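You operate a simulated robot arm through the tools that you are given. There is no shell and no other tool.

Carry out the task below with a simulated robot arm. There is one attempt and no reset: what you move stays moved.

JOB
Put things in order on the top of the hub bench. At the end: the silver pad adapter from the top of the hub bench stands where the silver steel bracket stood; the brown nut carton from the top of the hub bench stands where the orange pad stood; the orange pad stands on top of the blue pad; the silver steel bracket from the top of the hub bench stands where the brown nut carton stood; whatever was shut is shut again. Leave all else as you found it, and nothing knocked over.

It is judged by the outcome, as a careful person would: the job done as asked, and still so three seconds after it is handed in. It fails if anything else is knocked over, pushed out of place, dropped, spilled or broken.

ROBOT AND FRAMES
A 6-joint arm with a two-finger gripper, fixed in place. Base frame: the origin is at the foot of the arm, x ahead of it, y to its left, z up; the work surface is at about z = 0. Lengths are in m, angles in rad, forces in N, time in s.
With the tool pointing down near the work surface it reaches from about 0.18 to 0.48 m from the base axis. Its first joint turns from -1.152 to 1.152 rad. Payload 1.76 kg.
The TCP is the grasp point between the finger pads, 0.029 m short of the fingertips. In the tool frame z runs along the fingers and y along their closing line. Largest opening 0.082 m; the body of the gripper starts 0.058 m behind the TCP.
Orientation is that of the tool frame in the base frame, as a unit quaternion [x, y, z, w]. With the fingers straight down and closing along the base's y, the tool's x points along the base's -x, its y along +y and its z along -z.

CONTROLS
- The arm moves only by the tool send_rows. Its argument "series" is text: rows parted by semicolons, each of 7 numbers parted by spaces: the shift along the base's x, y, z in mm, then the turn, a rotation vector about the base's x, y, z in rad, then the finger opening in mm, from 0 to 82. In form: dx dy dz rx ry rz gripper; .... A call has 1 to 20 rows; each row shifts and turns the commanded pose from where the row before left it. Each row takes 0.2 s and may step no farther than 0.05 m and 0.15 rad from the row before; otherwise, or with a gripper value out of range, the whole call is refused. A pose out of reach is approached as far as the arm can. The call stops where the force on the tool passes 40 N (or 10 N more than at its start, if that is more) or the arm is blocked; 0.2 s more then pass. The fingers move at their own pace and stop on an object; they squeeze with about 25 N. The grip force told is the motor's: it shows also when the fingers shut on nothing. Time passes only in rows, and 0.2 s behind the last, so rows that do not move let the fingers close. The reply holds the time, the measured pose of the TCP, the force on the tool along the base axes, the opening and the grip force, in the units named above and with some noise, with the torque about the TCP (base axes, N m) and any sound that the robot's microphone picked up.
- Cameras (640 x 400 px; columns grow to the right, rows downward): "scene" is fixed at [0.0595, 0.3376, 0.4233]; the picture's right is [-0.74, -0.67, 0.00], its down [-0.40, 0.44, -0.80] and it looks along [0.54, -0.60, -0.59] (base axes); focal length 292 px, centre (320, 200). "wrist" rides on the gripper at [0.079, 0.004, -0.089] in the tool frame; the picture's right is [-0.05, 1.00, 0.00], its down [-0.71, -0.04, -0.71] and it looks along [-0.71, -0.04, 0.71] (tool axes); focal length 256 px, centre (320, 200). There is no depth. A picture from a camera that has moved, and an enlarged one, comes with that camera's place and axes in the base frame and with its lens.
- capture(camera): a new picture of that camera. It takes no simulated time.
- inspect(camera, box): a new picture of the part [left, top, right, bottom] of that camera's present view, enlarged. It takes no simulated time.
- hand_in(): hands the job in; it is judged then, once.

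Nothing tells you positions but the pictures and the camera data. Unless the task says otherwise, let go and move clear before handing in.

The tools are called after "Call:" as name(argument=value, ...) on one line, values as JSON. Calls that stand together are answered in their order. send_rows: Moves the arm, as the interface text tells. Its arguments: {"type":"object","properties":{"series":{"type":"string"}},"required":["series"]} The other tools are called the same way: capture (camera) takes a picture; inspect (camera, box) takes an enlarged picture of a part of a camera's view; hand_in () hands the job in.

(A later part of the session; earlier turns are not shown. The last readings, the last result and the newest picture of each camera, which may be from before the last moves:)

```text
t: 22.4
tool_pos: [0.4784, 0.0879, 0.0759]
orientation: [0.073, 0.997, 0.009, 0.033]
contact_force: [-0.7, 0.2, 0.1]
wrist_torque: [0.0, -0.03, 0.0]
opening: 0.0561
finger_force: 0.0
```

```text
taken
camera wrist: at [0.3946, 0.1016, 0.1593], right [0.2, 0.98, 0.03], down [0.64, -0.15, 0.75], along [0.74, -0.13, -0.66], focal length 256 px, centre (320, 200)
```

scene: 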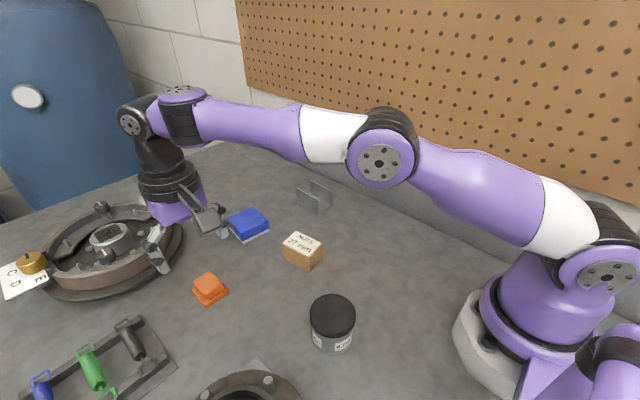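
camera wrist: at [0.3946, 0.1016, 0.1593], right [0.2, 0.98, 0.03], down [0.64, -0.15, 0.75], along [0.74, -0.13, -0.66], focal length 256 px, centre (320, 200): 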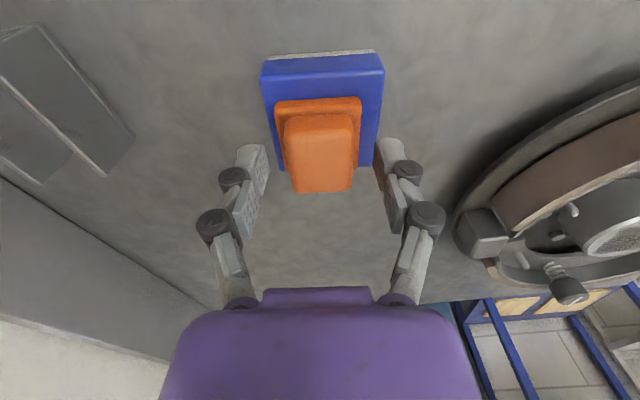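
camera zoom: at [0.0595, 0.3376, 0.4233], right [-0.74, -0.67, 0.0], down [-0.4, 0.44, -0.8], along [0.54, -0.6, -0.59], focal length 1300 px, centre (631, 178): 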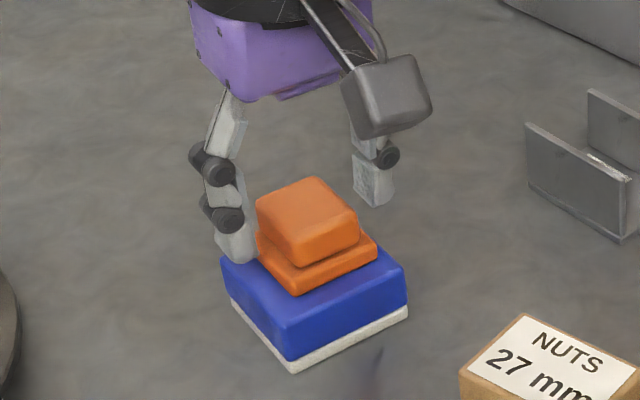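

The orange pad rests on the blue one. I'll lift clear, undo the tilt, and go above the nut carton near (0.338, 0.071), turned to match its +0.13 rad.

Call:
send_rows(series="0 0 10 0 0 0 60; 0 0 15 0 0 0 62; -10 0 15 -0.007 0.034 0 70; -30 0 15 -0.007 0.034 0 82; -30 -5 10 0 0 0.07 82; -30 -6 0 0 0 0.07 82; -40 -6 0 0 0 0.07 82; 0 0 0 0 0 0.065 82; 0 0 0 0 0 0 82; 0 0 0 0 0 0 82")

Call:
capture(camera="wrist")

Call:
capture(camera="scene")

```text
t: 24.6
tool_pos: [0.3367, 0.0705, 0.143]
orientation: [-0.065, 0.998, 0.0, 0.0]
contact_force: [0.2, 0.4, -0.2]
wrist_torque: [0.0, -0.01, -0.01]
opening: 0.0818
finger_force: 0.1
```

```text
taken
camera wrist: at [0.2576, 0.0652, 0.231], right [-0.08, 1.0, 0.0], down [0.7, 0.05, 0.71], along [0.71, 0.05, -0.71], focal length 256 px, centre (320, 200)
```

wrist: 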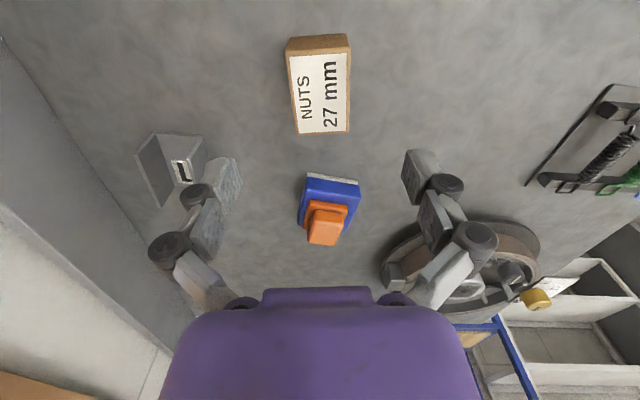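

```text
taken
```

scene: 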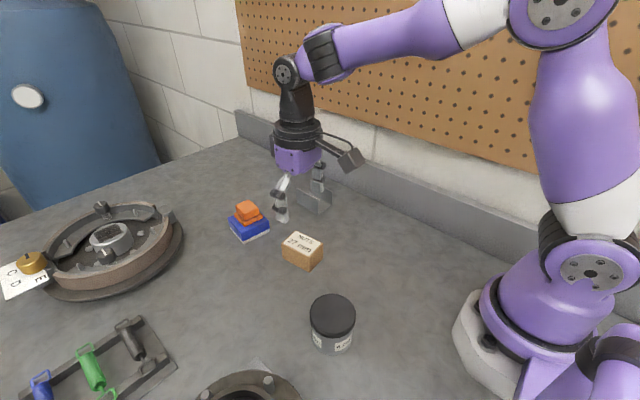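

Call:
inspect(camera="wrist", box=[270, 20, 370, 150])

Call:
inspect(camera="wrist", box=[280, 160, 380, 260])

Call:
inspect(camera="scene", box=[210, 180, 330, 280])

```text
3.08 times, centred on (320, 85) of wrist
camera zoom: at [0.2576, 0.0652, 0.231], right [-0.08, 1.0, 0.0], down [0.7, 0.05, 0.71], along [0.71, 0.05, -0.71], focal length 788 px, centre (320, 554)
```

zoom: 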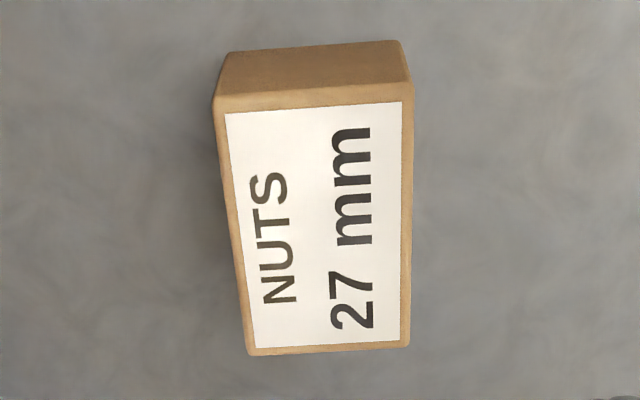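

```text
4.00 times, centred on (330, 210) of wrist
camera zoom: at [0.2576, 0.0652, 0.231], right [-0.08, 1.0, 0.0], down [0.7, 0.05, 0.71], along [0.71, 0.05, -0.71], focal length 1024 px, centre (280, 160)
```

zoom: 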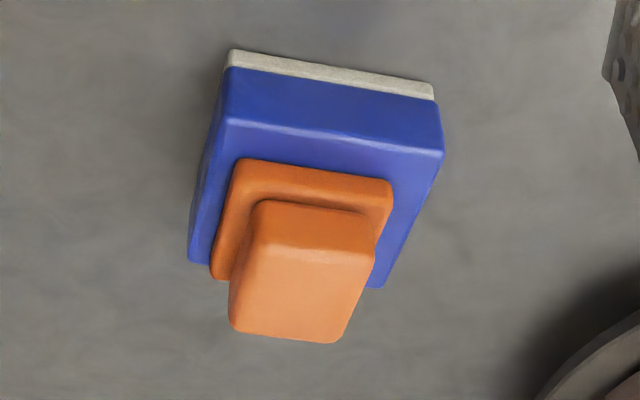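

```text
4.00 times, centred on (270, 230) of scene
camera zoom: at [0.0595, 0.3376, 0.4233], right [-0.74, -0.67, 0.0], down [-0.4, 0.44, -0.8], along [0.54, -0.6, -0.59], focal length 1170 px, centre (520, 80)
```

zoom: 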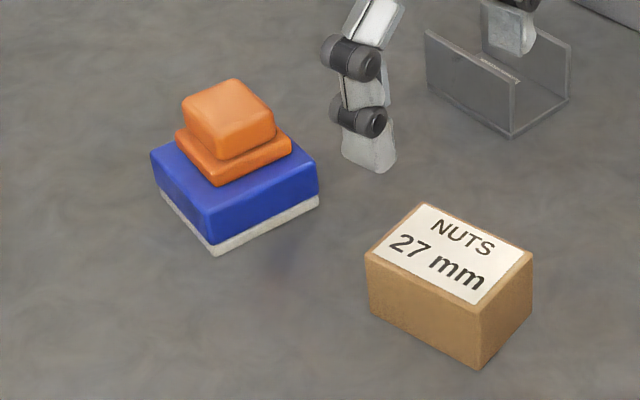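

The carton is centred at (0.3375, 0.072), yaw 0.135, about 44 × 61 × 43 mm, and the gripper is lined up with it. I'll descend and grip.

Call:
send_rows(series="1 1 -30 0 0 0 82; 0 0 -30 0 0 0 82; 0 0 -30 0 0 0 82; 0 0 -14 0 0 0 82; 0 0 0 0 0 0 82")

Call:
capture(camera="wrist")

```text
t: 25.8
tool_pos: [0.3396, 0.0725, 0.0389]
orientation: [-0.064, 0.998, 0.0, 0.0]
contact_force: [0.5, -0.2, 0.2]
wrist_torque: [-0.01, -0.01, 0.0]
opening: 0.0817
finger_force: 0.0
```

```text
taken
camera wrist: at [0.2588, 0.0658, 0.128], right [-0.08, 1.0, 0.0], down [0.7, 0.05, 0.71], along [0.71, 0.05, -0.71], focal length 256 px, centre (320, 200)
```

wrist: 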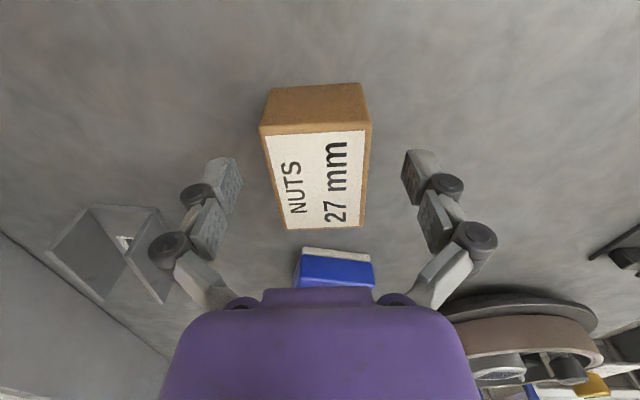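

The carton sits squarely between the fingers. I'm closing on it and then lifting a little.

Call:
send_rows(series="0 0 0 0 0 0 36; 0 0 0 0 0 0 34; 0 0 0 0 0 0 34")

Call:
send_rows(series="0 0 5 0 0 0 34; 0 0 15 0 0 0 34; 0 0 25 0 0 0 34; 0 0 15 0 0 0 34; 0 0 0 0 0 0 34")

Call:
capture(camera="wrist")

Call:
capture(camera="scene")

```text
t: 26.6
tool_pos: [0.3392, 0.0727, 0.0405]
orientation: [-0.065, 0.998, 0.0, 0.001]
contact_force: [3.7, 1.6, 8.0]
wrist_torque: [-0.09, -0.29, 0.02]
opening: 0.0448
finger_force: 24.8
```

```text
t: 27.8
tool_pos: [0.34, 0.0721, 0.0955]
orientation: [-0.065, 0.998, 0.0, 0.001]
contact_force: [1.1, 0.2, -3.2]
wrist_torque: [-0.02, -0.01, -0.02]
opening: 0.0449
finger_force: 24.7
```

```text
taken
camera wrist: at [0.2606, 0.066, 0.185], right [-0.08, 1.0, 0.0], down [0.7, 0.05, 0.71], along [0.71, 0.05, -0.71], focal length 256 px, centre (320, 200)
```

wrist: 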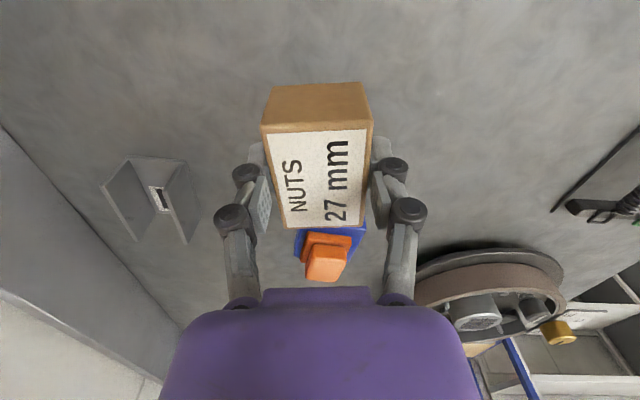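

```text
taken
```

scene: 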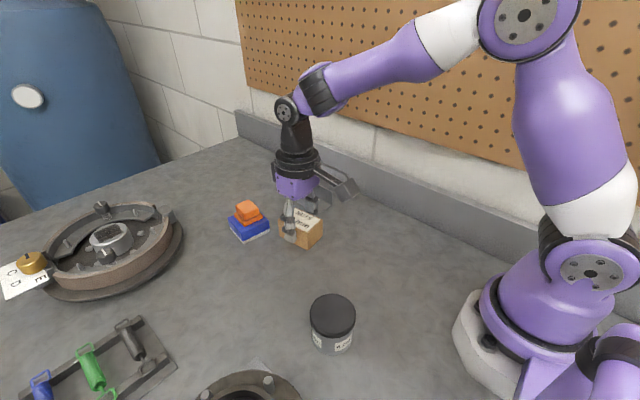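

The carton is held level. I'll carry it to the orange pad's old spot at (0.400, 0.232).

Call:
send_rows(series="5 40 5 0 0 0 34; 15 40 0 0 0 0 34; 20 40 0 0 0 0 34; 20 30 0 0 0 0 34; 2 10 0 0 0 0 34; 0 0 0 0 0 0 34; 0 0 0 0 0 0 34")

Call:
capture(camera="wrist")

Call:
capture(camera="scene")

```text
t: 29.4
tool_pos: [0.4014, 0.2313, 0.1031]
orientation: [-0.065, 0.998, 0.0, 0.0]
contact_force: [0.9, 0.0, -2.4]
wrist_torque: [0.0, -0.03, 0.0]
opening: 0.0447
finger_force: 25.1
```

```text
taken
camera wrist: at [0.3219, 0.2245, 0.1913], right [-0.08, 1.0, 0.0], down [0.71, 0.05, 0.71], along [0.7, 0.05, -0.71], focal length 256 px, centre (320, 200)
```

wrist: 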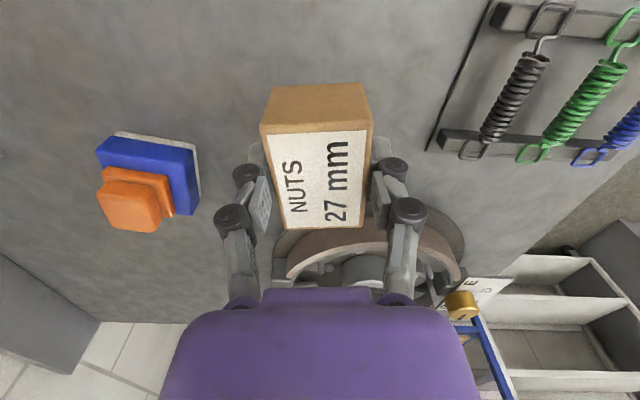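

```text
taken
```

scene: 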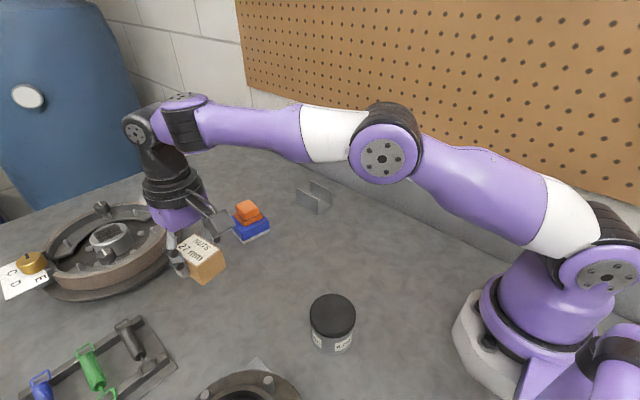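

The carton is over the spot. I'll lower it to just above the bench and then ease it down.

Call:
send_rows(series="0 1.5 -25 0 0 0 34; 0 0 -20 0 0 0 34; 0 0 -13 0 0 0 34; 0 0 0 0 0 0 34")

Call:
send_rows(series="0 0 -2 0 0 0 34; 0 0 -1 0 0 0 34; 0 0 0 0 0 0 34")

Call:
inspect(camera="scene", box=[130, 200, 270, 320])

```text
t: 30.4
tool_pos: [0.4033, 0.2329, 0.0444]
orientation: [-0.064, 0.998, 0.0, 0.0]
contact_force: [0.3, 0.2, -2.5]
wrist_torque: [0.02, 0.01, -0.03]
opening: 0.0446
finger_force: 25.5
```

```text
t: 31.2
tool_pos: [0.4029, 0.233, 0.0406]
orientation: [-0.065, 0.998, 0.001, 0.0]
contact_force: [0.3, -1.2, -1.9]
wrist_torque: [-0.02, 0.01, 0.0]
opening: 0.0445
finger_force: 25.1
```

```text
3.33 times, centred on (200, 260) of scene
camera zoom: at [0.0595, 0.3376, 0.4233], right [-0.74, -0.67, 0.0], down [-0.4, 0.44, -0.8], along [0.54, -0.6, -0.59], focal length 975 px, centre (720, 0)
```

zoom: 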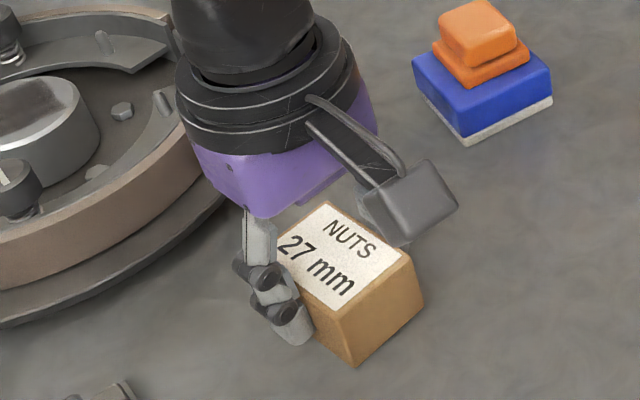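

The carton is within a millimetre or so of the bench. I'll ease down slightly more until contact registers.

Call:
send_rows(series="0 0 -1 0 0 0 34; 0 0 0 0 0 0 34")

```text
t: 31.8
tool_pos: [0.4021, 0.2339, 0.0407]
orientation: [-0.065, 0.998, 0.0, 0.0]
contact_force: [-0.1, 0.0, -2.5]
wrist_torque: [-0.01, 0.0, 0.02]
opening: 0.0445
finger_force: 24.8
```

Call:
send_rows(series="0 0 -1 0 0 0 34; 0 0 -1 0 0 0 34; 0 0 0 0 0 0 34")

```text
t: 32.6
tool_pos: [0.4026, 0.2348, 0.0393]
orientation: [-0.065, 0.998, 0.001, 0.001]
contact_force: [-2.0, 6.3, 18.8]
wrist_torque: [0.16, 0.23, -0.04]
opening: 0.0447
finger_force: 25.0
```

The carton is on the bench. I'm opening the fingers and lifting straight up.

Call:
send_rows(series="0 0 1 0 0 0 50; 0 0 0 0 0 0 70; 0 0 0 0 0 0 70")

Call:
send_rows(series="0 0 15 0 0 0 75; 0 0 25 0 0 0 75; 0 0 35 0 0 0 75; 0 0 0 0 0 0 75")

Call:
capture(camera="wrist")

Call:
inspect(camera="scene", box=[130, 200, 270, 320])

```text
t: 33.4
tool_pos: [0.4025, 0.2337, 0.0402]
orientation: [-0.065, 0.998, -0.001, 0.0]
contact_force: [1.0, -0.6, 0.2]
wrist_torque: [0.0, -0.01, 0.02]
opening: 0.0699
finger_force: 0.1
```

```text
t: 34.4
tool_pos: [0.4022, 0.233, 0.1153]
orientation: [-0.065, 0.998, 0.001, 0.0]
contact_force: [0.3, -0.9, -0.4]
wrist_torque: [0.04, 0.02, 0.01]
opening: 0.075
finger_force: 0.2
```

```text
taken
camera wrist: at [0.3221, 0.2274, 0.2033], right [-0.08, 1.0, 0.0], down [0.7, 0.05, 0.71], along [0.71, 0.05, -0.71], focal length 256 px, centre (320, 200)
```

wrist: 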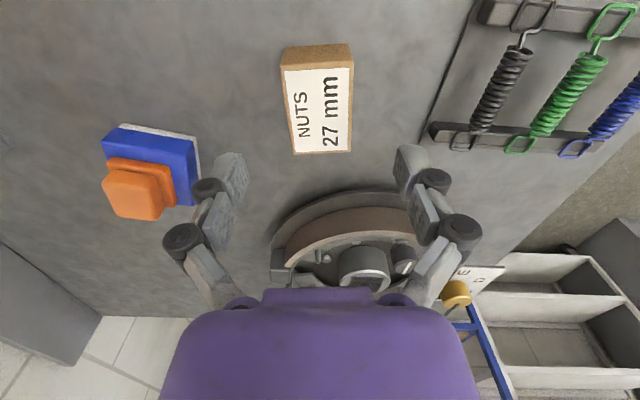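

```text
3.33 times, centred on (200, 260) of scene
camera zoom: at [0.0595, 0.3376, 0.4233], right [-0.74, -0.67, 0.0], down [-0.4, 0.44, -0.8], along [0.54, -0.6, -0.59], focal length 975 px, centre (720, 0)
```

zoom: 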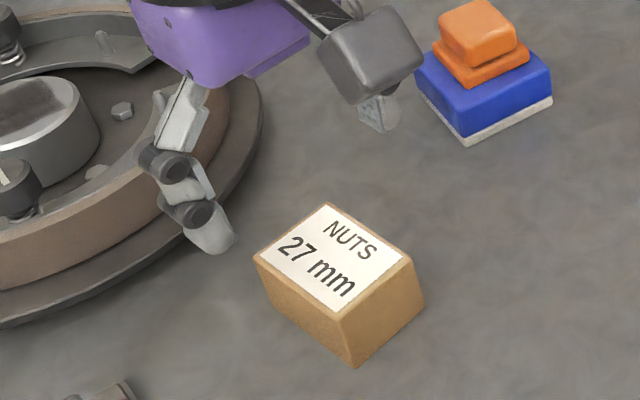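

The carton stands at the orange pad's old spot. Next is the bracket: I'll rise, turn back to zero yaw and move to look at it from (0.37, -0.065).

Call:
send_rows(series="-5 -30 20 0 0 -0.065 82; -5 -45 15 0 0 -0.065 82; -5 -48 0 0 0 0 82; -5 -48 0 0 0 0 82; -5 -48 0 0 0 0 82; -5 -48 0 0 0 0 82; -5 -30 0 0 0 0 82; 0 0 0 0 0 0 82; 0 0 0 0 0 0 82")

Call:
capture(camera="wrist")

Call:
inspect(camera="wrist", box=[260, 80, 380, 200])

Call:
inspect(camera="scene", box=[280, 160, 360, 240])

```text
t: 36.4
tool_pos: [0.3651, -0.0625, 0.1494]
orientation: [0.0, 1.0, 0.0, 0.0]
contact_force: [-0.4, 0.7, 0.7]
wrist_torque: [0.04, -0.02, -0.01]
opening: 0.0821
finger_force: 0.0
```

```text
taken
camera wrist: at [0.2843, -0.0576, 0.2374], right [0.05, 1.0, 0.0], down [0.71, -0.04, 0.71], along [0.71, -0.04, -0.71], focal length 256 px, centre (320, 200)
```

wrist: 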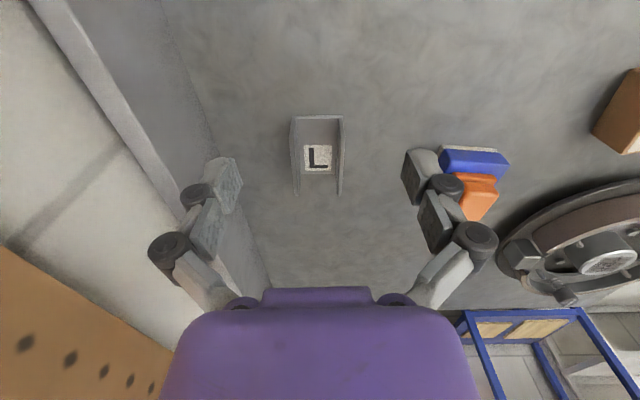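

```text
3.33 times, centred on (320, 140) of wrist
camera zoom: at [0.2843, -0.0576, 0.2374], right [0.05, 1.0, 0.0], down [0.71, -0.04, 0.71], along [0.71, -0.04, -0.71], focal length 853 px, centre (320, 400)
```

zoom: 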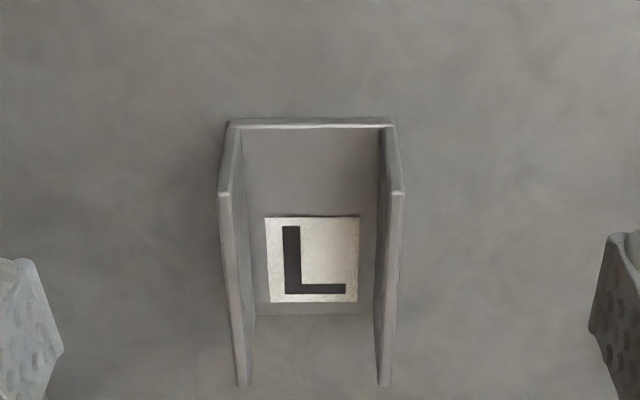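

```text
5.00 times, centred on (320, 200) of scene
camera zoom: at [0.0595, 0.3376, 0.4233], right [-0.74, -0.67, 0.0], down [-0.4, 0.44, -0.8], along [0.54, -0.6, -0.59], focal length 1462 px, centre (320, 200)
```

zoom: 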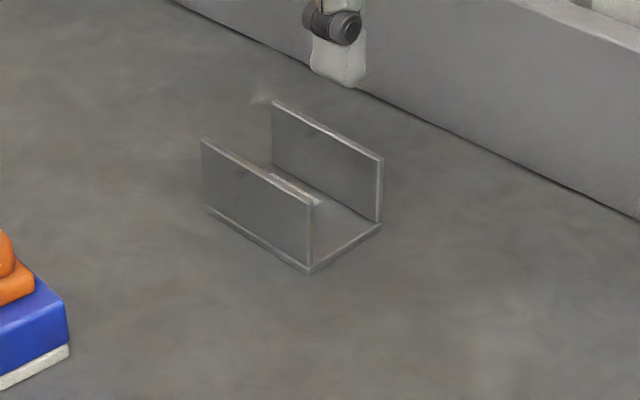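

The bracket is about 69 × 49 × 40 mm, centred at (0.4394, -0.068) and turned about -0.045 rad. I'll move over it with that turn and descend, open, around both outer walls.

Call:
send_rows(series="25 -2 -15 0 0 -0.045 82; 25 -2 -15 0 0 0 82; 24 -2 -15 0 0 0 82; 0 0 0 0 0 0 82; 0 0 0 0 0 0 82")

Call:
capture(camera="wrist")

```text
t: 37.6
tool_pos: [0.4404, -0.0669, 0.1018]
orientation: [0.022, 1.0, 0.001, 0.0]
contact_force: [-0.3, 0.2, 0.2]
wrist_torque: [-0.01, 0.0, 0.02]
opening: 0.082
finger_force: 0.1
```

```text
taken
camera wrist: at [0.361, -0.0601, 0.191], right [0.1, 1.0, 0.0], down [0.7, -0.07, 0.71], along [0.7, -0.07, -0.71], focal length 256 px, centre (320, 200)
```

wrist: 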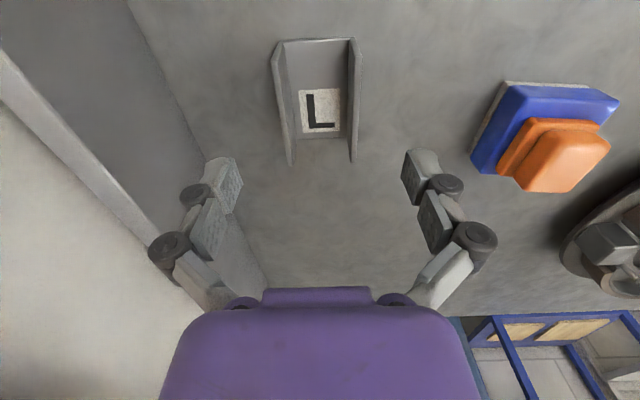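

The fingers straddle the bracket symmetrically. I'm descending.

Call:
send_rows(series="-1 -1 -25 0 0 0 82; 0 0 -25 0 0 0 82; 0 0 -13 0 0 0 82; 0 0 0 0 0 0 82")

Call:
capture(camera="wrist")

Call:
inspect(camera="scene", box=[260, 130, 380, 250])

```text
t: 38.6
tool_pos: [0.4403, -0.0688, 0.0432]
orientation: [0.023, 1.0, 0.001, 0.0]
contact_force: [-0.6, -0.1, 0.2]
wrist_torque: [0.03, 0.02, 0.0]
opening: 0.082
finger_force: 0.1
```

```text
taken
camera wrist: at [0.3609, -0.0615, 0.1308], right [0.1, 1.0, 0.0], down [0.7, -0.07, 0.71], along [0.7, -0.07, -0.71], focal length 256 px, centre (320, 200)
```

wrist: 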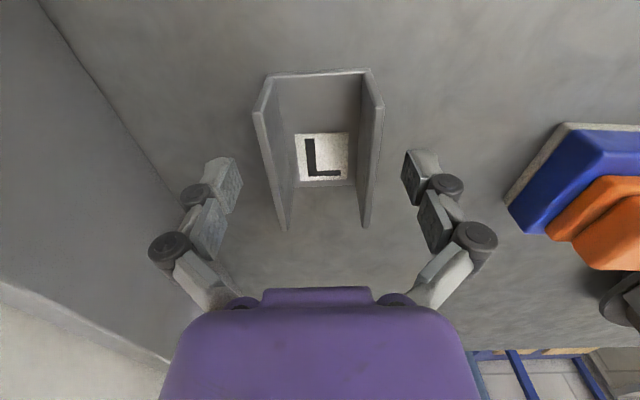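

```text
3.33 times, centred on (320, 190) of scene
camera zoom: at [0.0595, 0.3376, 0.4233], right [-0.74, -0.67, 0.0], down [-0.4, 0.44, -0.8], along [0.54, -0.6, -0.59], focal length 975 px, centre (320, 233)
```

zoom: 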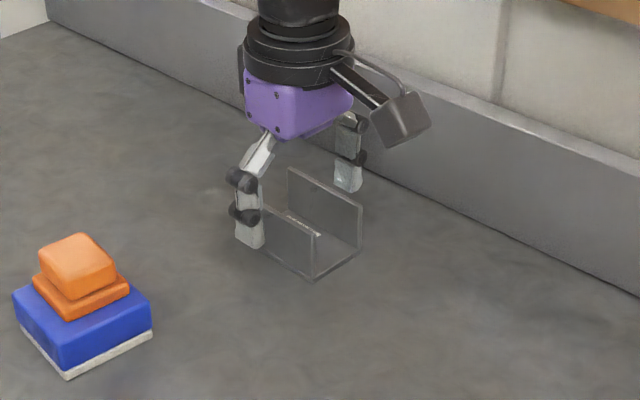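

The TCP is at z = 0.043. I'll go down 4 mm more and close on the outer walls.

Call:
send_rows(series="0 0 -4 0 0 0 82; 0 0 0 0 0 0 60; 0 0 0 0 0 0 42; 0 0 0 0 0 0 40; 0 0 0 0 0 0 40")

Call:
capture(camera="wrist")

```text
t: 39.8
tool_pos: [0.4406, -0.068, 0.0398]
orientation: [0.023, 1.0, 0.0, 0.001]
contact_force: [-0.3, 1.5, 9.2]
wrist_torque: [0.19, 0.05, 0.04]
opening: 0.0494
finger_force: 25.2
```

```text
taken
camera wrist: at [0.3603, -0.0616, 0.1271], right [0.1, 1.0, 0.0], down [0.7, -0.07, 0.71], along [0.7, -0.07, -0.71], focal length 256 px, centre (320, 200)
```

wrist: 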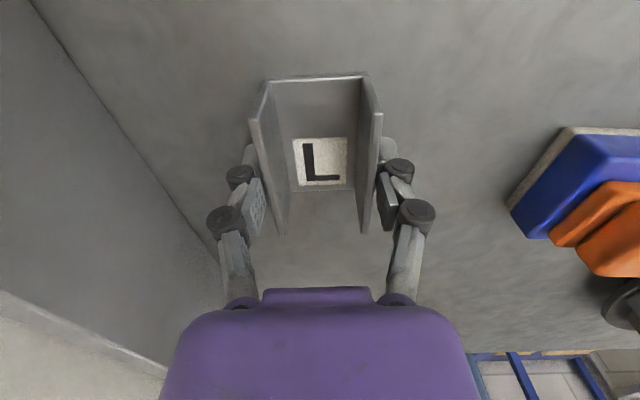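

The bracket is gripped at 49 mm. I'll lift it, draw it back in x first to stay clear of the pads, then go over the carton's old spot at (0.3375, 0.072).

Call:
send_rows(series="0 0 5 0 0 0 40; 0 0 15 0 0 0 40; 0 0 25 0 0 0 40; -25 0 25 0 0 0 40; -35 5 0 0 0 0 40; -35 20 0 0 0 0 40; -6 40 0 0 0 0 40; 0 40 0 0 0 0 40; 0 34 0 0 0 0 40; 0 0 0 0 0 0 40; 0 0 0 0 0 0 40")

Call:
capture(camera="wrist")

Call:
capture(camera="scene")

```text
t: 42.2
tool_pos: [0.3409, 0.0686, 0.1078]
orientation: [0.022, 1.0, 0.0, 0.0]
contact_force: [-0.2, -0.2, -3.8]
wrist_torque: [-0.02, 0.01, 0.01]
opening: 0.0495
finger_force: 25.0
```

```text
taken
camera wrist: at [0.2602, 0.0765, 0.1957], right [0.1, 1.0, 0.0], down [0.7, -0.07, 0.71], along [0.7, -0.07, -0.71], focal length 256 px, centre (320, 200)
```

wrist: 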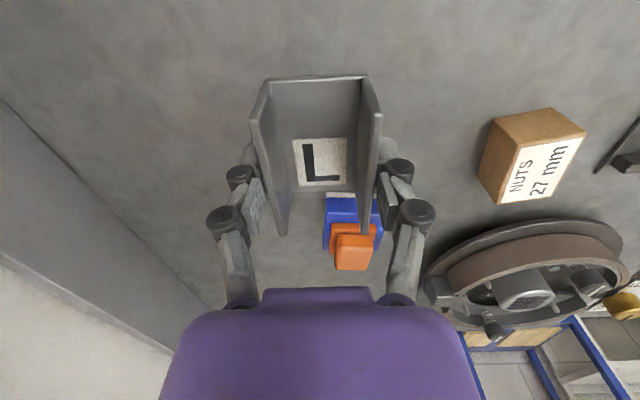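

```text
taken
```

scene: 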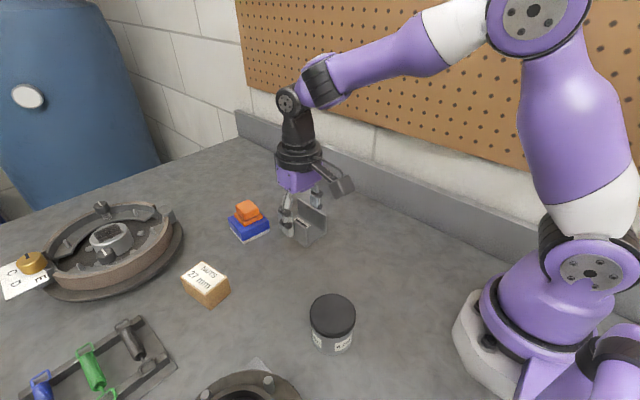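

The bracket is over the carton's old spot. I'll make a small correction and lower it.

Call:
send_rows(series="-2 3 -25 0 0 0 40; 0 0 -25 0 0 0 40; 0 0 -13 0 0 0 40; 0 0 0 0 0 0 40")

Call:
send_rows(series="0 0 -2 0 0 0 40; 0 0 -1 0 0 0 40; 0 0 0 0 0 0 40")

```text
t: 43.2
tool_pos: [0.3359, 0.069, 0.0445]
orientation: [0.022, 1.0, -0.001, -0.001]
contact_force: [-0.2, -0.3, -3.3]
wrist_torque: [-0.02, 0.04, 0.01]
opening: 0.0497
finger_force: 24.7
```

```text
t: 44.0
tool_pos: [0.3373, 0.0713, 0.0429]
orientation: [0.022, 1.0, 0.0, 0.0]
contact_force: [-0.3, 0.0, -3.3]
wrist_torque: [-0.05, -0.01, -0.01]
opening: 0.0497
finger_force: 24.8
```

Call:
send_rows(series="0 0 -1 0 0 0 40; 0 0 -1 0 0 0 40; 0 0 0 0 0 0 40")

```text
t: 44.8
tool_pos: [0.3376, 0.0714, 0.0402]
orientation: [0.023, 1.0, 0.0, 0.0]
contact_force: [-0.2, 0.3, -3.5]
wrist_torque: [0.01, 0.01, 0.0]
opening: 0.0498
finger_force: 24.8
```

Call:
send_rows(series="0 0 -1 0 0 0 40; 0 0 0 0 0 0 40")

Call:
inspect(camera="scene", box=[250, 180, 370, 280])

```text
t: 45.4
tool_pos: [0.3377, 0.0719, 0.0384]
orientation: [0.023, 1.0, 0.0, 0.001]
contact_force: [-4.4, -1.3, 9.7]
wrist_torque: [-0.05, -0.1, -0.04]
opening: 0.0497
finger_force: 24.7
```

```text
4.00 times, centred on (310, 230) of scene
camera zoom: at [0.0595, 0.3376, 0.4233], right [-0.74, -0.67, 0.0], down [-0.4, 0.44, -0.8], along [0.54, -0.6, -0.59], focal length 1170 px, centre (360, 80)
```

zoom: 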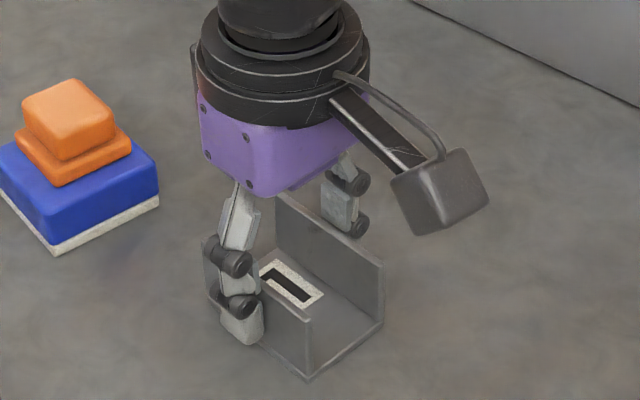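

The bracket has touched down at the carton's old spot. I'm releasing it and lifting clear.

Call:
send_rows(series="0 0 0.5 0 0 0 60; 0 0 0 0 0 0 80; 0 0 0 0 0 0 80")

Call:
send_rows(series="0 0 15 0 0 0 80; 0 0 25 0 0 0 80; 0 0 35 0 0 0 80; 0 0 20 0 0 0 80; 0 0 0 0 0 0 80")

Call:
capture(camera="wrist")

Call:
capture(camera="scene")

```text
t: 46.2
tool_pos: [0.3368, 0.0699, 0.0383]
orientation: [0.022, 1.0, 0.0, 0.0]
contact_force: [0.6, 0.3, 0.2]
wrist_torque: [-0.02, 0.0, 0.01]
opening: 0.0801
finger_force: 0.0
```

```text
t: 47.4
tool_pos: [0.3356, 0.0712, 0.135]
orientation: [0.023, 1.0, 0.0, -0.001]
contact_force: [0.1, -0.2, 0.4]
wrist_torque: [0.01, 0.03, 0.01]
opening: 0.0801
finger_force: 0.0
```

```text
taken
camera wrist: at [0.2562, 0.0788, 0.2228], right [0.1, 1.0, 0.0], down [0.7, -0.07, 0.71], along [0.7, -0.07, -0.71], focal length 256 px, centre (320, 200)
```

wrist: 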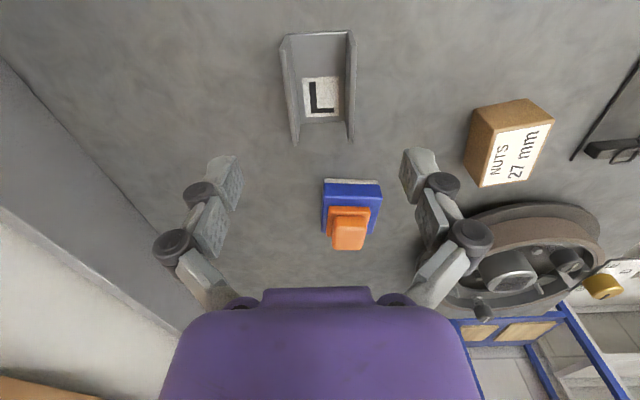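

```text
taken
```

scene: 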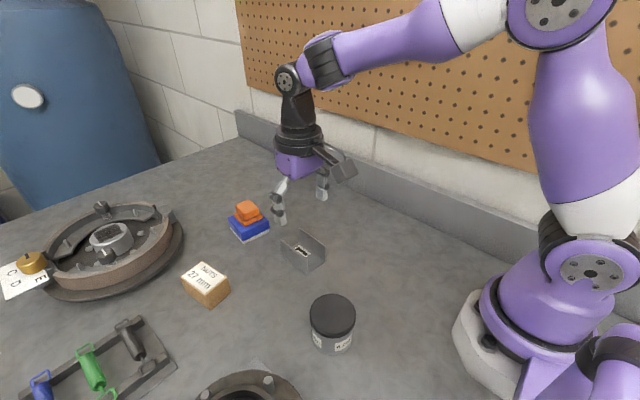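

The bracket stands at the carton's old spot, and the far right spot is now free. Next I'll move above the pad adapter, turned to the arm's radial direction, and measure it.

Call:
send_rows(series="0 0 20 0 0 0.13 82; -20 12 25 0 0 0.138 82; -29 17 0 0 0 0.138 82; -29 17 0 0 0 0.138 82; -29 17 0 0 0 0.138 82; -29 17 0 0 0 0 82; 0 0 0 0 0 0 82; 0 0 0 0 0 0 82")

Call:
capture(camera="wrist")

Call:
capture(camera="scene")

```text
t: 49.2
tool_pos: [0.2007, 0.1522, 0.1788]
orientation: [-0.313, 0.95, 0.001, -0.001]
contact_force: [-0.1, -0.2, 0.2]
wrist_torque: [0.03, -0.02, 0.02]
opening: 0.082
finger_force: 0.1
```

```text
taken
camera wrist: at [0.1338, 0.1081, 0.2679], right [-0.55, 0.83, 0.0], down [0.59, 0.39, 0.71], along [0.59, 0.39, -0.71], focal length 256 px, centre (320, 200)
```

wrist: 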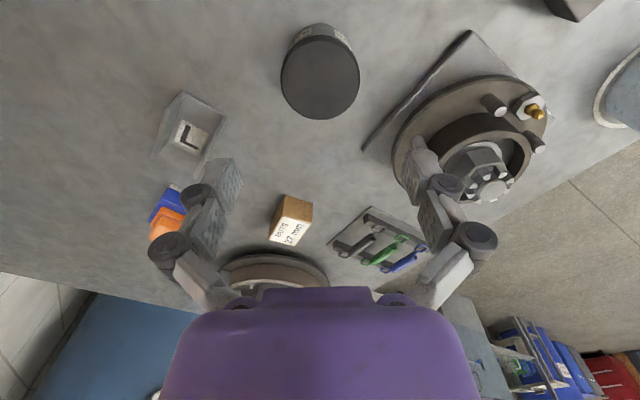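

```text
taken
```

scene: 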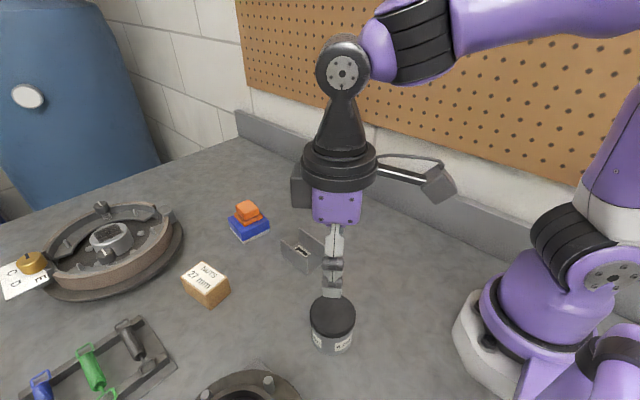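

Call:
inspect(camera="wrist", box=[260, 10, 380, 130])

```text
3.33 times, centred on (320, 70) of wrist
camera zoom: at [0.1338, 0.1081, 0.2679], right [-0.55, 0.83, 0.0], down [0.59, 0.39, 0.71], along [0.59, 0.39, -0.71], focal length 853 px, centre (320, 633)
```

zoom: 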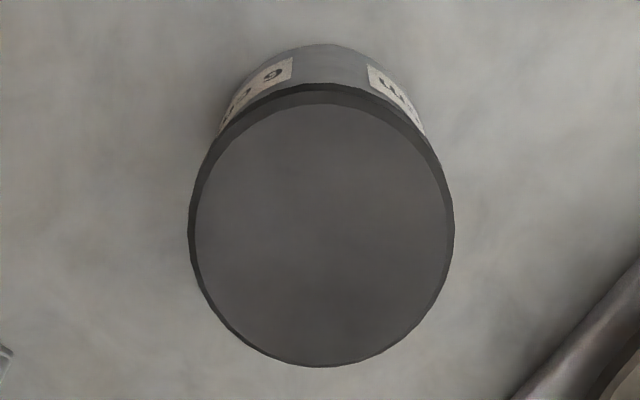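

The adapter is centred at about (0.199, 0.151). It stands about 60 mm high, its cap is about 63 mm wide, and the fingers are lined up either side. I'll descend in stages.

Call:
send_rows(series="-1 -1 -30 0 0 0 82; 0 0 -30 0 0 0 82; 0 0 -20 0 0 0 82; 0 0 0 0 0 0 82")

Call:
capture(camera="wrist")

Call:
inspect(camera="scene", box=[260, 230, 420, 370])

```text
t: 50.2
tool_pos: [0.2015, 0.1506, 0.0975]
orientation: [-0.313, 0.95, 0.0, 0.001]
contact_force: [0.4, -0.3, 0.7]
wrist_torque: [0.0, -0.01, -0.01]
opening: 0.082
finger_force: 0.0
```

```text
taken
camera wrist: at [0.1347, 0.1063, 0.1864], right [-0.55, 0.83, 0.0], down [0.59, 0.39, 0.71], along [0.59, 0.39, -0.71], focal length 256 px, centre (320, 200)
```

wrist: 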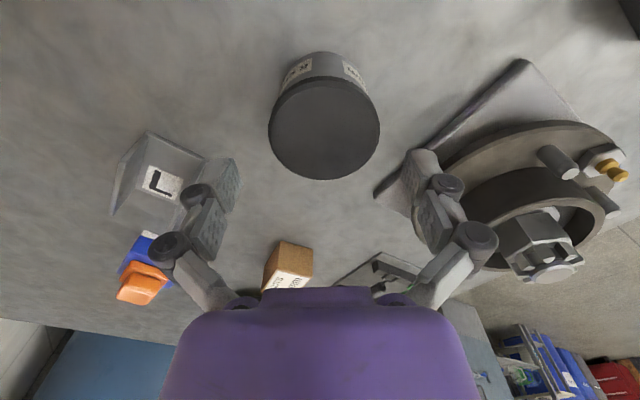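

```text
2.86 times, centred on (340, 300) of scene
camera zoom: at [0.0595, 0.3376, 0.4233], right [-0.74, -0.67, 0.0], down [-0.4, 0.44, -0.8], along [0.54, -0.6, -0.59], focal length 836 px, centre (263, -86)
```

zoom: 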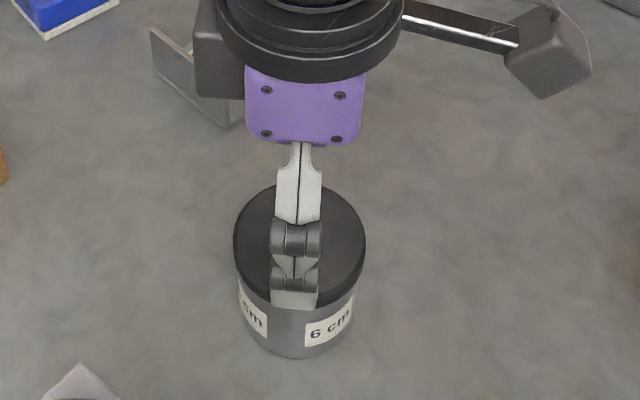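

There's a small offset of about 2 mm. I'll correct that and go down around the body.

Call:
send_rows(series="-2.5 1 -20 0 0 0 82; 0 0 -20 0 0 0 82; 0 0 -15 0 0 0 82; 0 0 -5 0 0 0 82; 0 0 0 0 0 0 82")

Call:
capture(camera="wrist")

Call:
inspect(camera="scene", box=[260, 230, 420, 370])

```text
t: 51.4
tool_pos: [0.1994, 0.1506, 0.0385]
orientation: [-0.313, 0.95, 0.0, 0.0]
contact_force: [-0.1, -1.3, 0.1]
wrist_torque: [0.02, 0.01, -0.02]
opening: 0.0821
finger_force: 0.1
```

```text
taken
camera wrist: at [0.1317, 0.1072, 0.1272], right [-0.55, 0.83, 0.0], down [0.59, 0.39, 0.71], along [0.59, 0.39, -0.71], focal length 256 px, centre (320, 200)
```

wrist: 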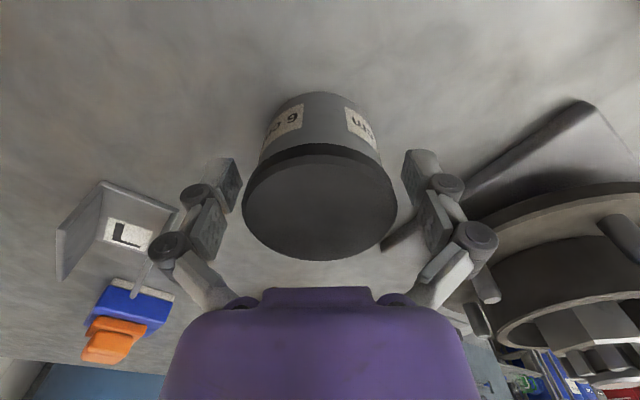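

```text
2.86 times, centred on (340, 300) of scene
camera zoom: at [0.0595, 0.3376, 0.4233], right [-0.74, -0.67, 0.0], down [-0.4, 0.44, -0.8], along [0.54, -0.6, -0.59], focal length 836 px, centre (263, -86)
```

zoom: 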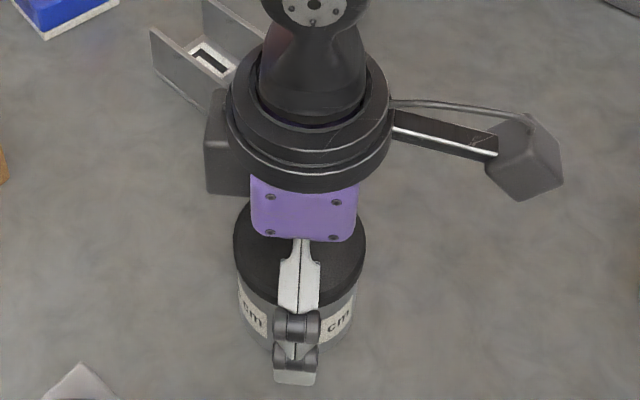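

The adapter is centred between the fingers, so I'm closing on it.

Call:
send_rows(series="0 0 0 0 0 0 62; 0 0 0 0 0 0 52; 0 0 0 0 0 0 50; 0 0 0 0 0 0 50")

Call:
capture(camera="wrist")

Call:
inspect(camera="scene", box=[260, 230, 420, 370])

```text
t: 52.4
tool_pos: [0.199, 0.1515, 0.0381]
orientation: [-0.312, 0.95, -0.001, -0.001]
contact_force: [0.3, -3.7, 8.8]
wrist_torque: [-0.09, 0.02, -0.02]
opening: 0.0613
finger_force: 24.7
```

```text
taken
camera wrist: at [0.1318, 0.1073, 0.1275], right [-0.55, 0.83, 0.0], down [0.59, 0.39, 0.71], along [0.59, 0.39, -0.71], focal length 256 px, centre (320, 200)
```

wrist: 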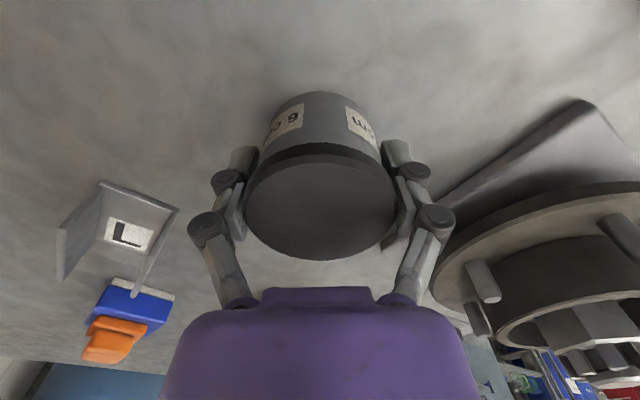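

```text
2.86 times, centred on (340, 300) of scene
camera zoom: at [0.0595, 0.3376, 0.4233], right [-0.74, -0.67, 0.0], down [-0.4, 0.44, -0.8], along [0.54, -0.6, -0.59], focal length 836 px, centre (263, -86)
```

zoom: 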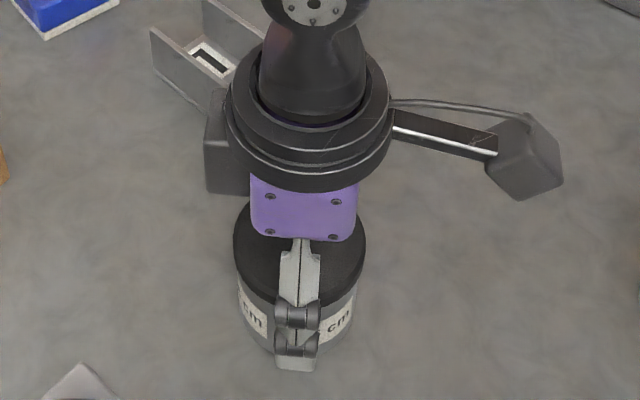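

The fingers stopped at 61 mm on the adapter. I'll make a small test lift to see that it comes up as one piece.

Call:
send_rows(series="0 0 4 0 0 0 50; 0 0 8 0 0 0 50; 0 0 8 0 0 0 50; 0 0 0 0 0 0 50")

Call:
capture(camera="wrist")

Call:
inspect(camera="scene", box=[260, 230, 420, 370])

```text
t: 53.4
tool_pos: [0.1978, 0.152, 0.0585]
orientation: [-0.313, 0.95, 0.0, 0.0]
contact_force: [0.7, 0.4, -5.2]
wrist_torque: [-0.03, 0.0, -0.02]
opening: 0.0614
finger_force: 24.9
```

```text
taken
camera wrist: at [0.1312, 0.1082, 0.1474], right [-0.55, 0.83, 0.0], down [0.59, 0.39, 0.71], along [0.59, 0.39, -0.71], focal length 256 px, centre (320, 200)
```

wrist: 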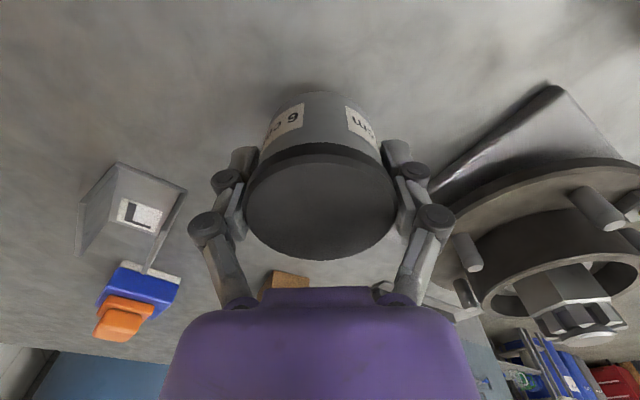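

```text
2.86 times, centred on (340, 300) of scene
camera zoom: at [0.0595, 0.3376, 0.4233], right [-0.74, -0.67, 0.0], down [-0.4, 0.44, -0.8], along [0.54, -0.6, -0.59], focal length 836 px, centre (263, -86)
```

zoom: 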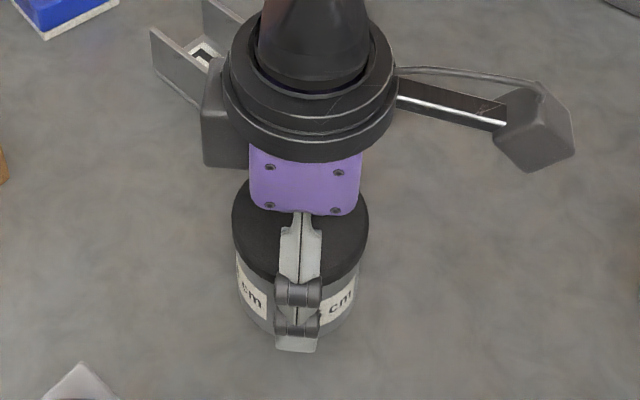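

The adapter lifts as one piece, weighing about 5 N. I'll raise it well above everything and carry it to the bracket's old spot at (0.4394, -0.068), unwinding the turn along the way.

Call:
send_rows(series="0 0 30 0 0 0 50; 0 0 35 0 0 0 50; 30 -27 0 0 0 -0.127 50; 30 -27 0 0 0 -0.127 50; 30 -28 0 0 0 -0.127 50; 30 -28 0 0 0 -0.127 50; 30 -28 0 0 0 -0.127 50; 30 -28 0 0 0 0 50; 30 -28 0 0 0 0 50; 30 -26 0 0 0 0 50; 0 0 0 0 0 0 50; 0 0 0 0 0 0 50")

Call:
capture(camera="wrist")

Call:
capture(camera="scene")

```text
t: 56.0
tool_pos: [0.4377, -0.0669, 0.1246]
orientation: [-0.001, 1.0, 0.0, 0.0]
contact_force: [0.2, 0.6, -4.5]
wrist_torque: [0.01, 0.01, 0.01]
opening: 0.0615
finger_force: 25.3
```

```text
taken
camera wrist: at [0.3585, -0.0642, 0.2132], right [0.05, 1.0, 0.0], down [0.71, -0.04, 0.71], along [0.71, -0.04, -0.71], focal length 256 px, centre (320, 200)
```

wrist: 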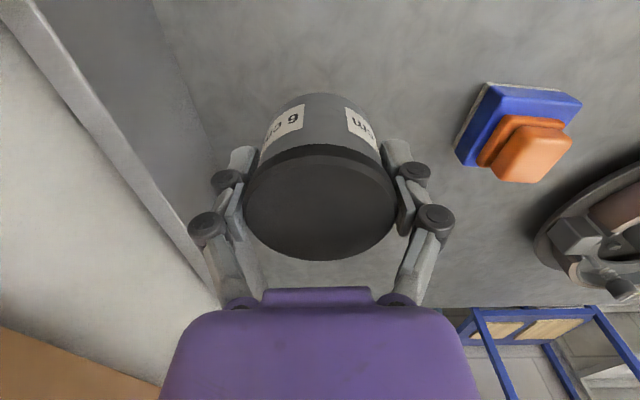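

```text
taken
```

scene: 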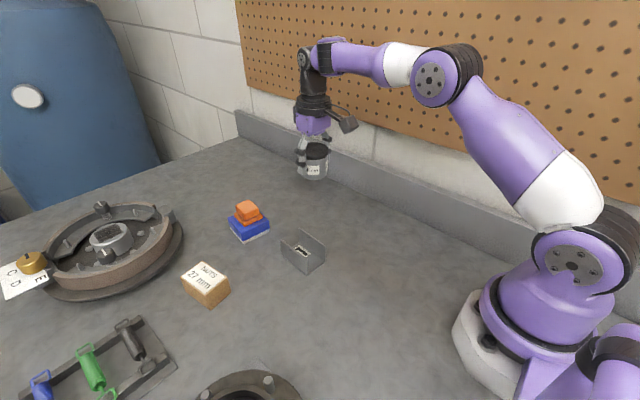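

The adapter is above its spot. I'll apply a tiny correction and lower it.

Call:
send_rows(series="1.5 -1 -25 0 0 0 50; 0 0 -25 0 0 0 50; 0 0 -20 0 0 0 50; 0 0 -12 0 0 0 50; 0 0 0 0 0 0 50; 0 0 0 0 0 0 50")

Call:
inspect(camera="scene", box=[250, 120, 390, 240])

```text
t: 57.4
tool_pos: [0.4392, -0.0705, 0.0403]
orientation: [-0.001, 1.0, 0.0, -0.001]
contact_force: [-0.5, 0.8, -5.8]
wrist_torque: [-0.01, -0.03, 0.02]
opening: 0.0615
finger_force: 24.6
```

```text
3.33 times, centred on (320, 180) of scene
camera zoom: at [0.0595, 0.3376, 0.4233], right [-0.74, -0.67, 0.0], down [-0.4, 0.44, -0.8], along [0.54, -0.6, -0.59], focal length 975 px, centre (320, 267)
```

zoom: 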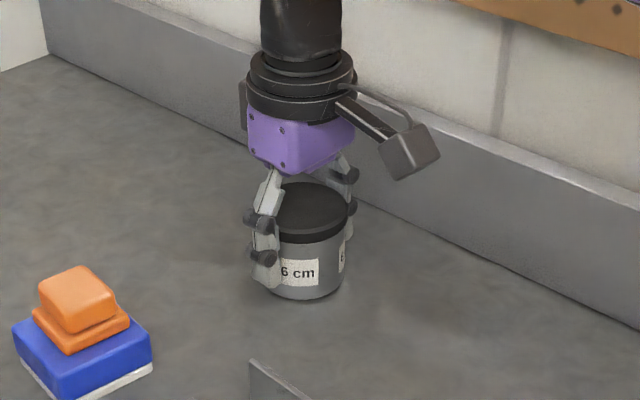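

Call:
send_rows(series="0 1.5 -1 0 0 0 50; 0 0 -1 0 0 0 50; 0 0 0 0 0 0 50; 0 0 0 0 0 0 50")

```text
t: 58.4
tool_pos: [0.4393, -0.0688, 0.0401]
orientation: [-0.002, 1.0, 0.001, -0.001]
contact_force: [0.7, 0.6, -4.2]
wrist_torque: [-0.03, 0.01, -0.03]
opening: 0.0617
finger_force: 24.6
```

Call:
send_rows(series="0 0 -1 0 0 0 50; 0 0 -1 0 0 0 50; 0 0 0 0 0 0 50")

```text
t: 59.2
tool_pos: [0.4415, -0.0688, 0.0379]
orientation: [0.0, 1.0, 0.0, 0.0]
contact_force: [-6.5, -2.6, 16.0]
wrist_torque: [-0.1, 0.18, -0.1]
opening: 0.0618
finger_force: 24.5
```

The adapter has touched down. I'm releasing it and checking before I lift.

Call:
send_rows(series="0 0 0.7 0 0 0 50; 0 0 0 0 0 0 66; 0 0 0 0 0 0 80; 0 0 0 0 0 0 82")

Call:
capture(camera="wrist")

Call:
inspect(camera="scene", box=[250, 120, 390, 240])

```text
t: 60.2
tool_pos: [0.4406, -0.0682, 0.0385]
orientation: [0.0, 1.0, 0.001, 0.001]
contact_force: [0.1, -0.3, 0.0]
wrist_torque: [-0.02, -0.03, 0.06]
opening: 0.0821
finger_force: 0.1
```

```text
taken
camera wrist: at [0.3596, -0.0639, 0.1271], right [0.05, 1.0, 0.0], down [0.71, -0.04, 0.71], along [0.71, -0.04, -0.71], focal length 256 px, centre (320, 200)
```

wrist: 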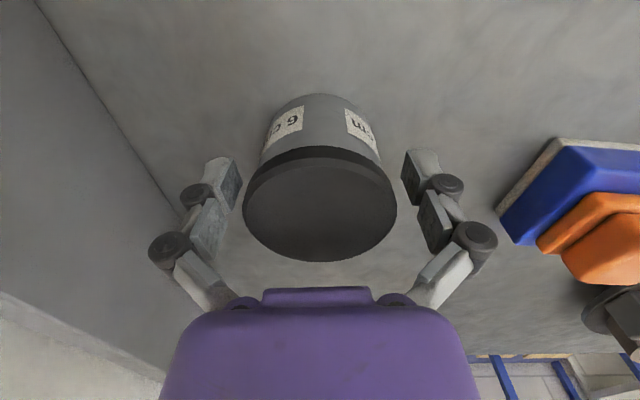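

```text
3.33 times, centred on (320, 180) of scene
camera zoom: at [0.0595, 0.3376, 0.4233], right [-0.74, -0.67, 0.0], down [-0.4, 0.44, -0.8], along [0.54, -0.6, -0.59], focal length 975 px, centre (320, 267)
```

zoom: 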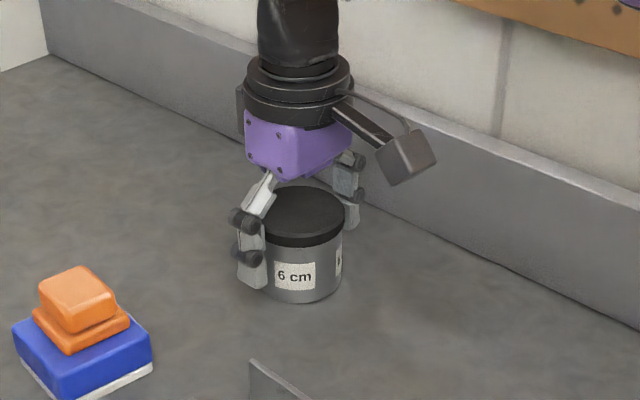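

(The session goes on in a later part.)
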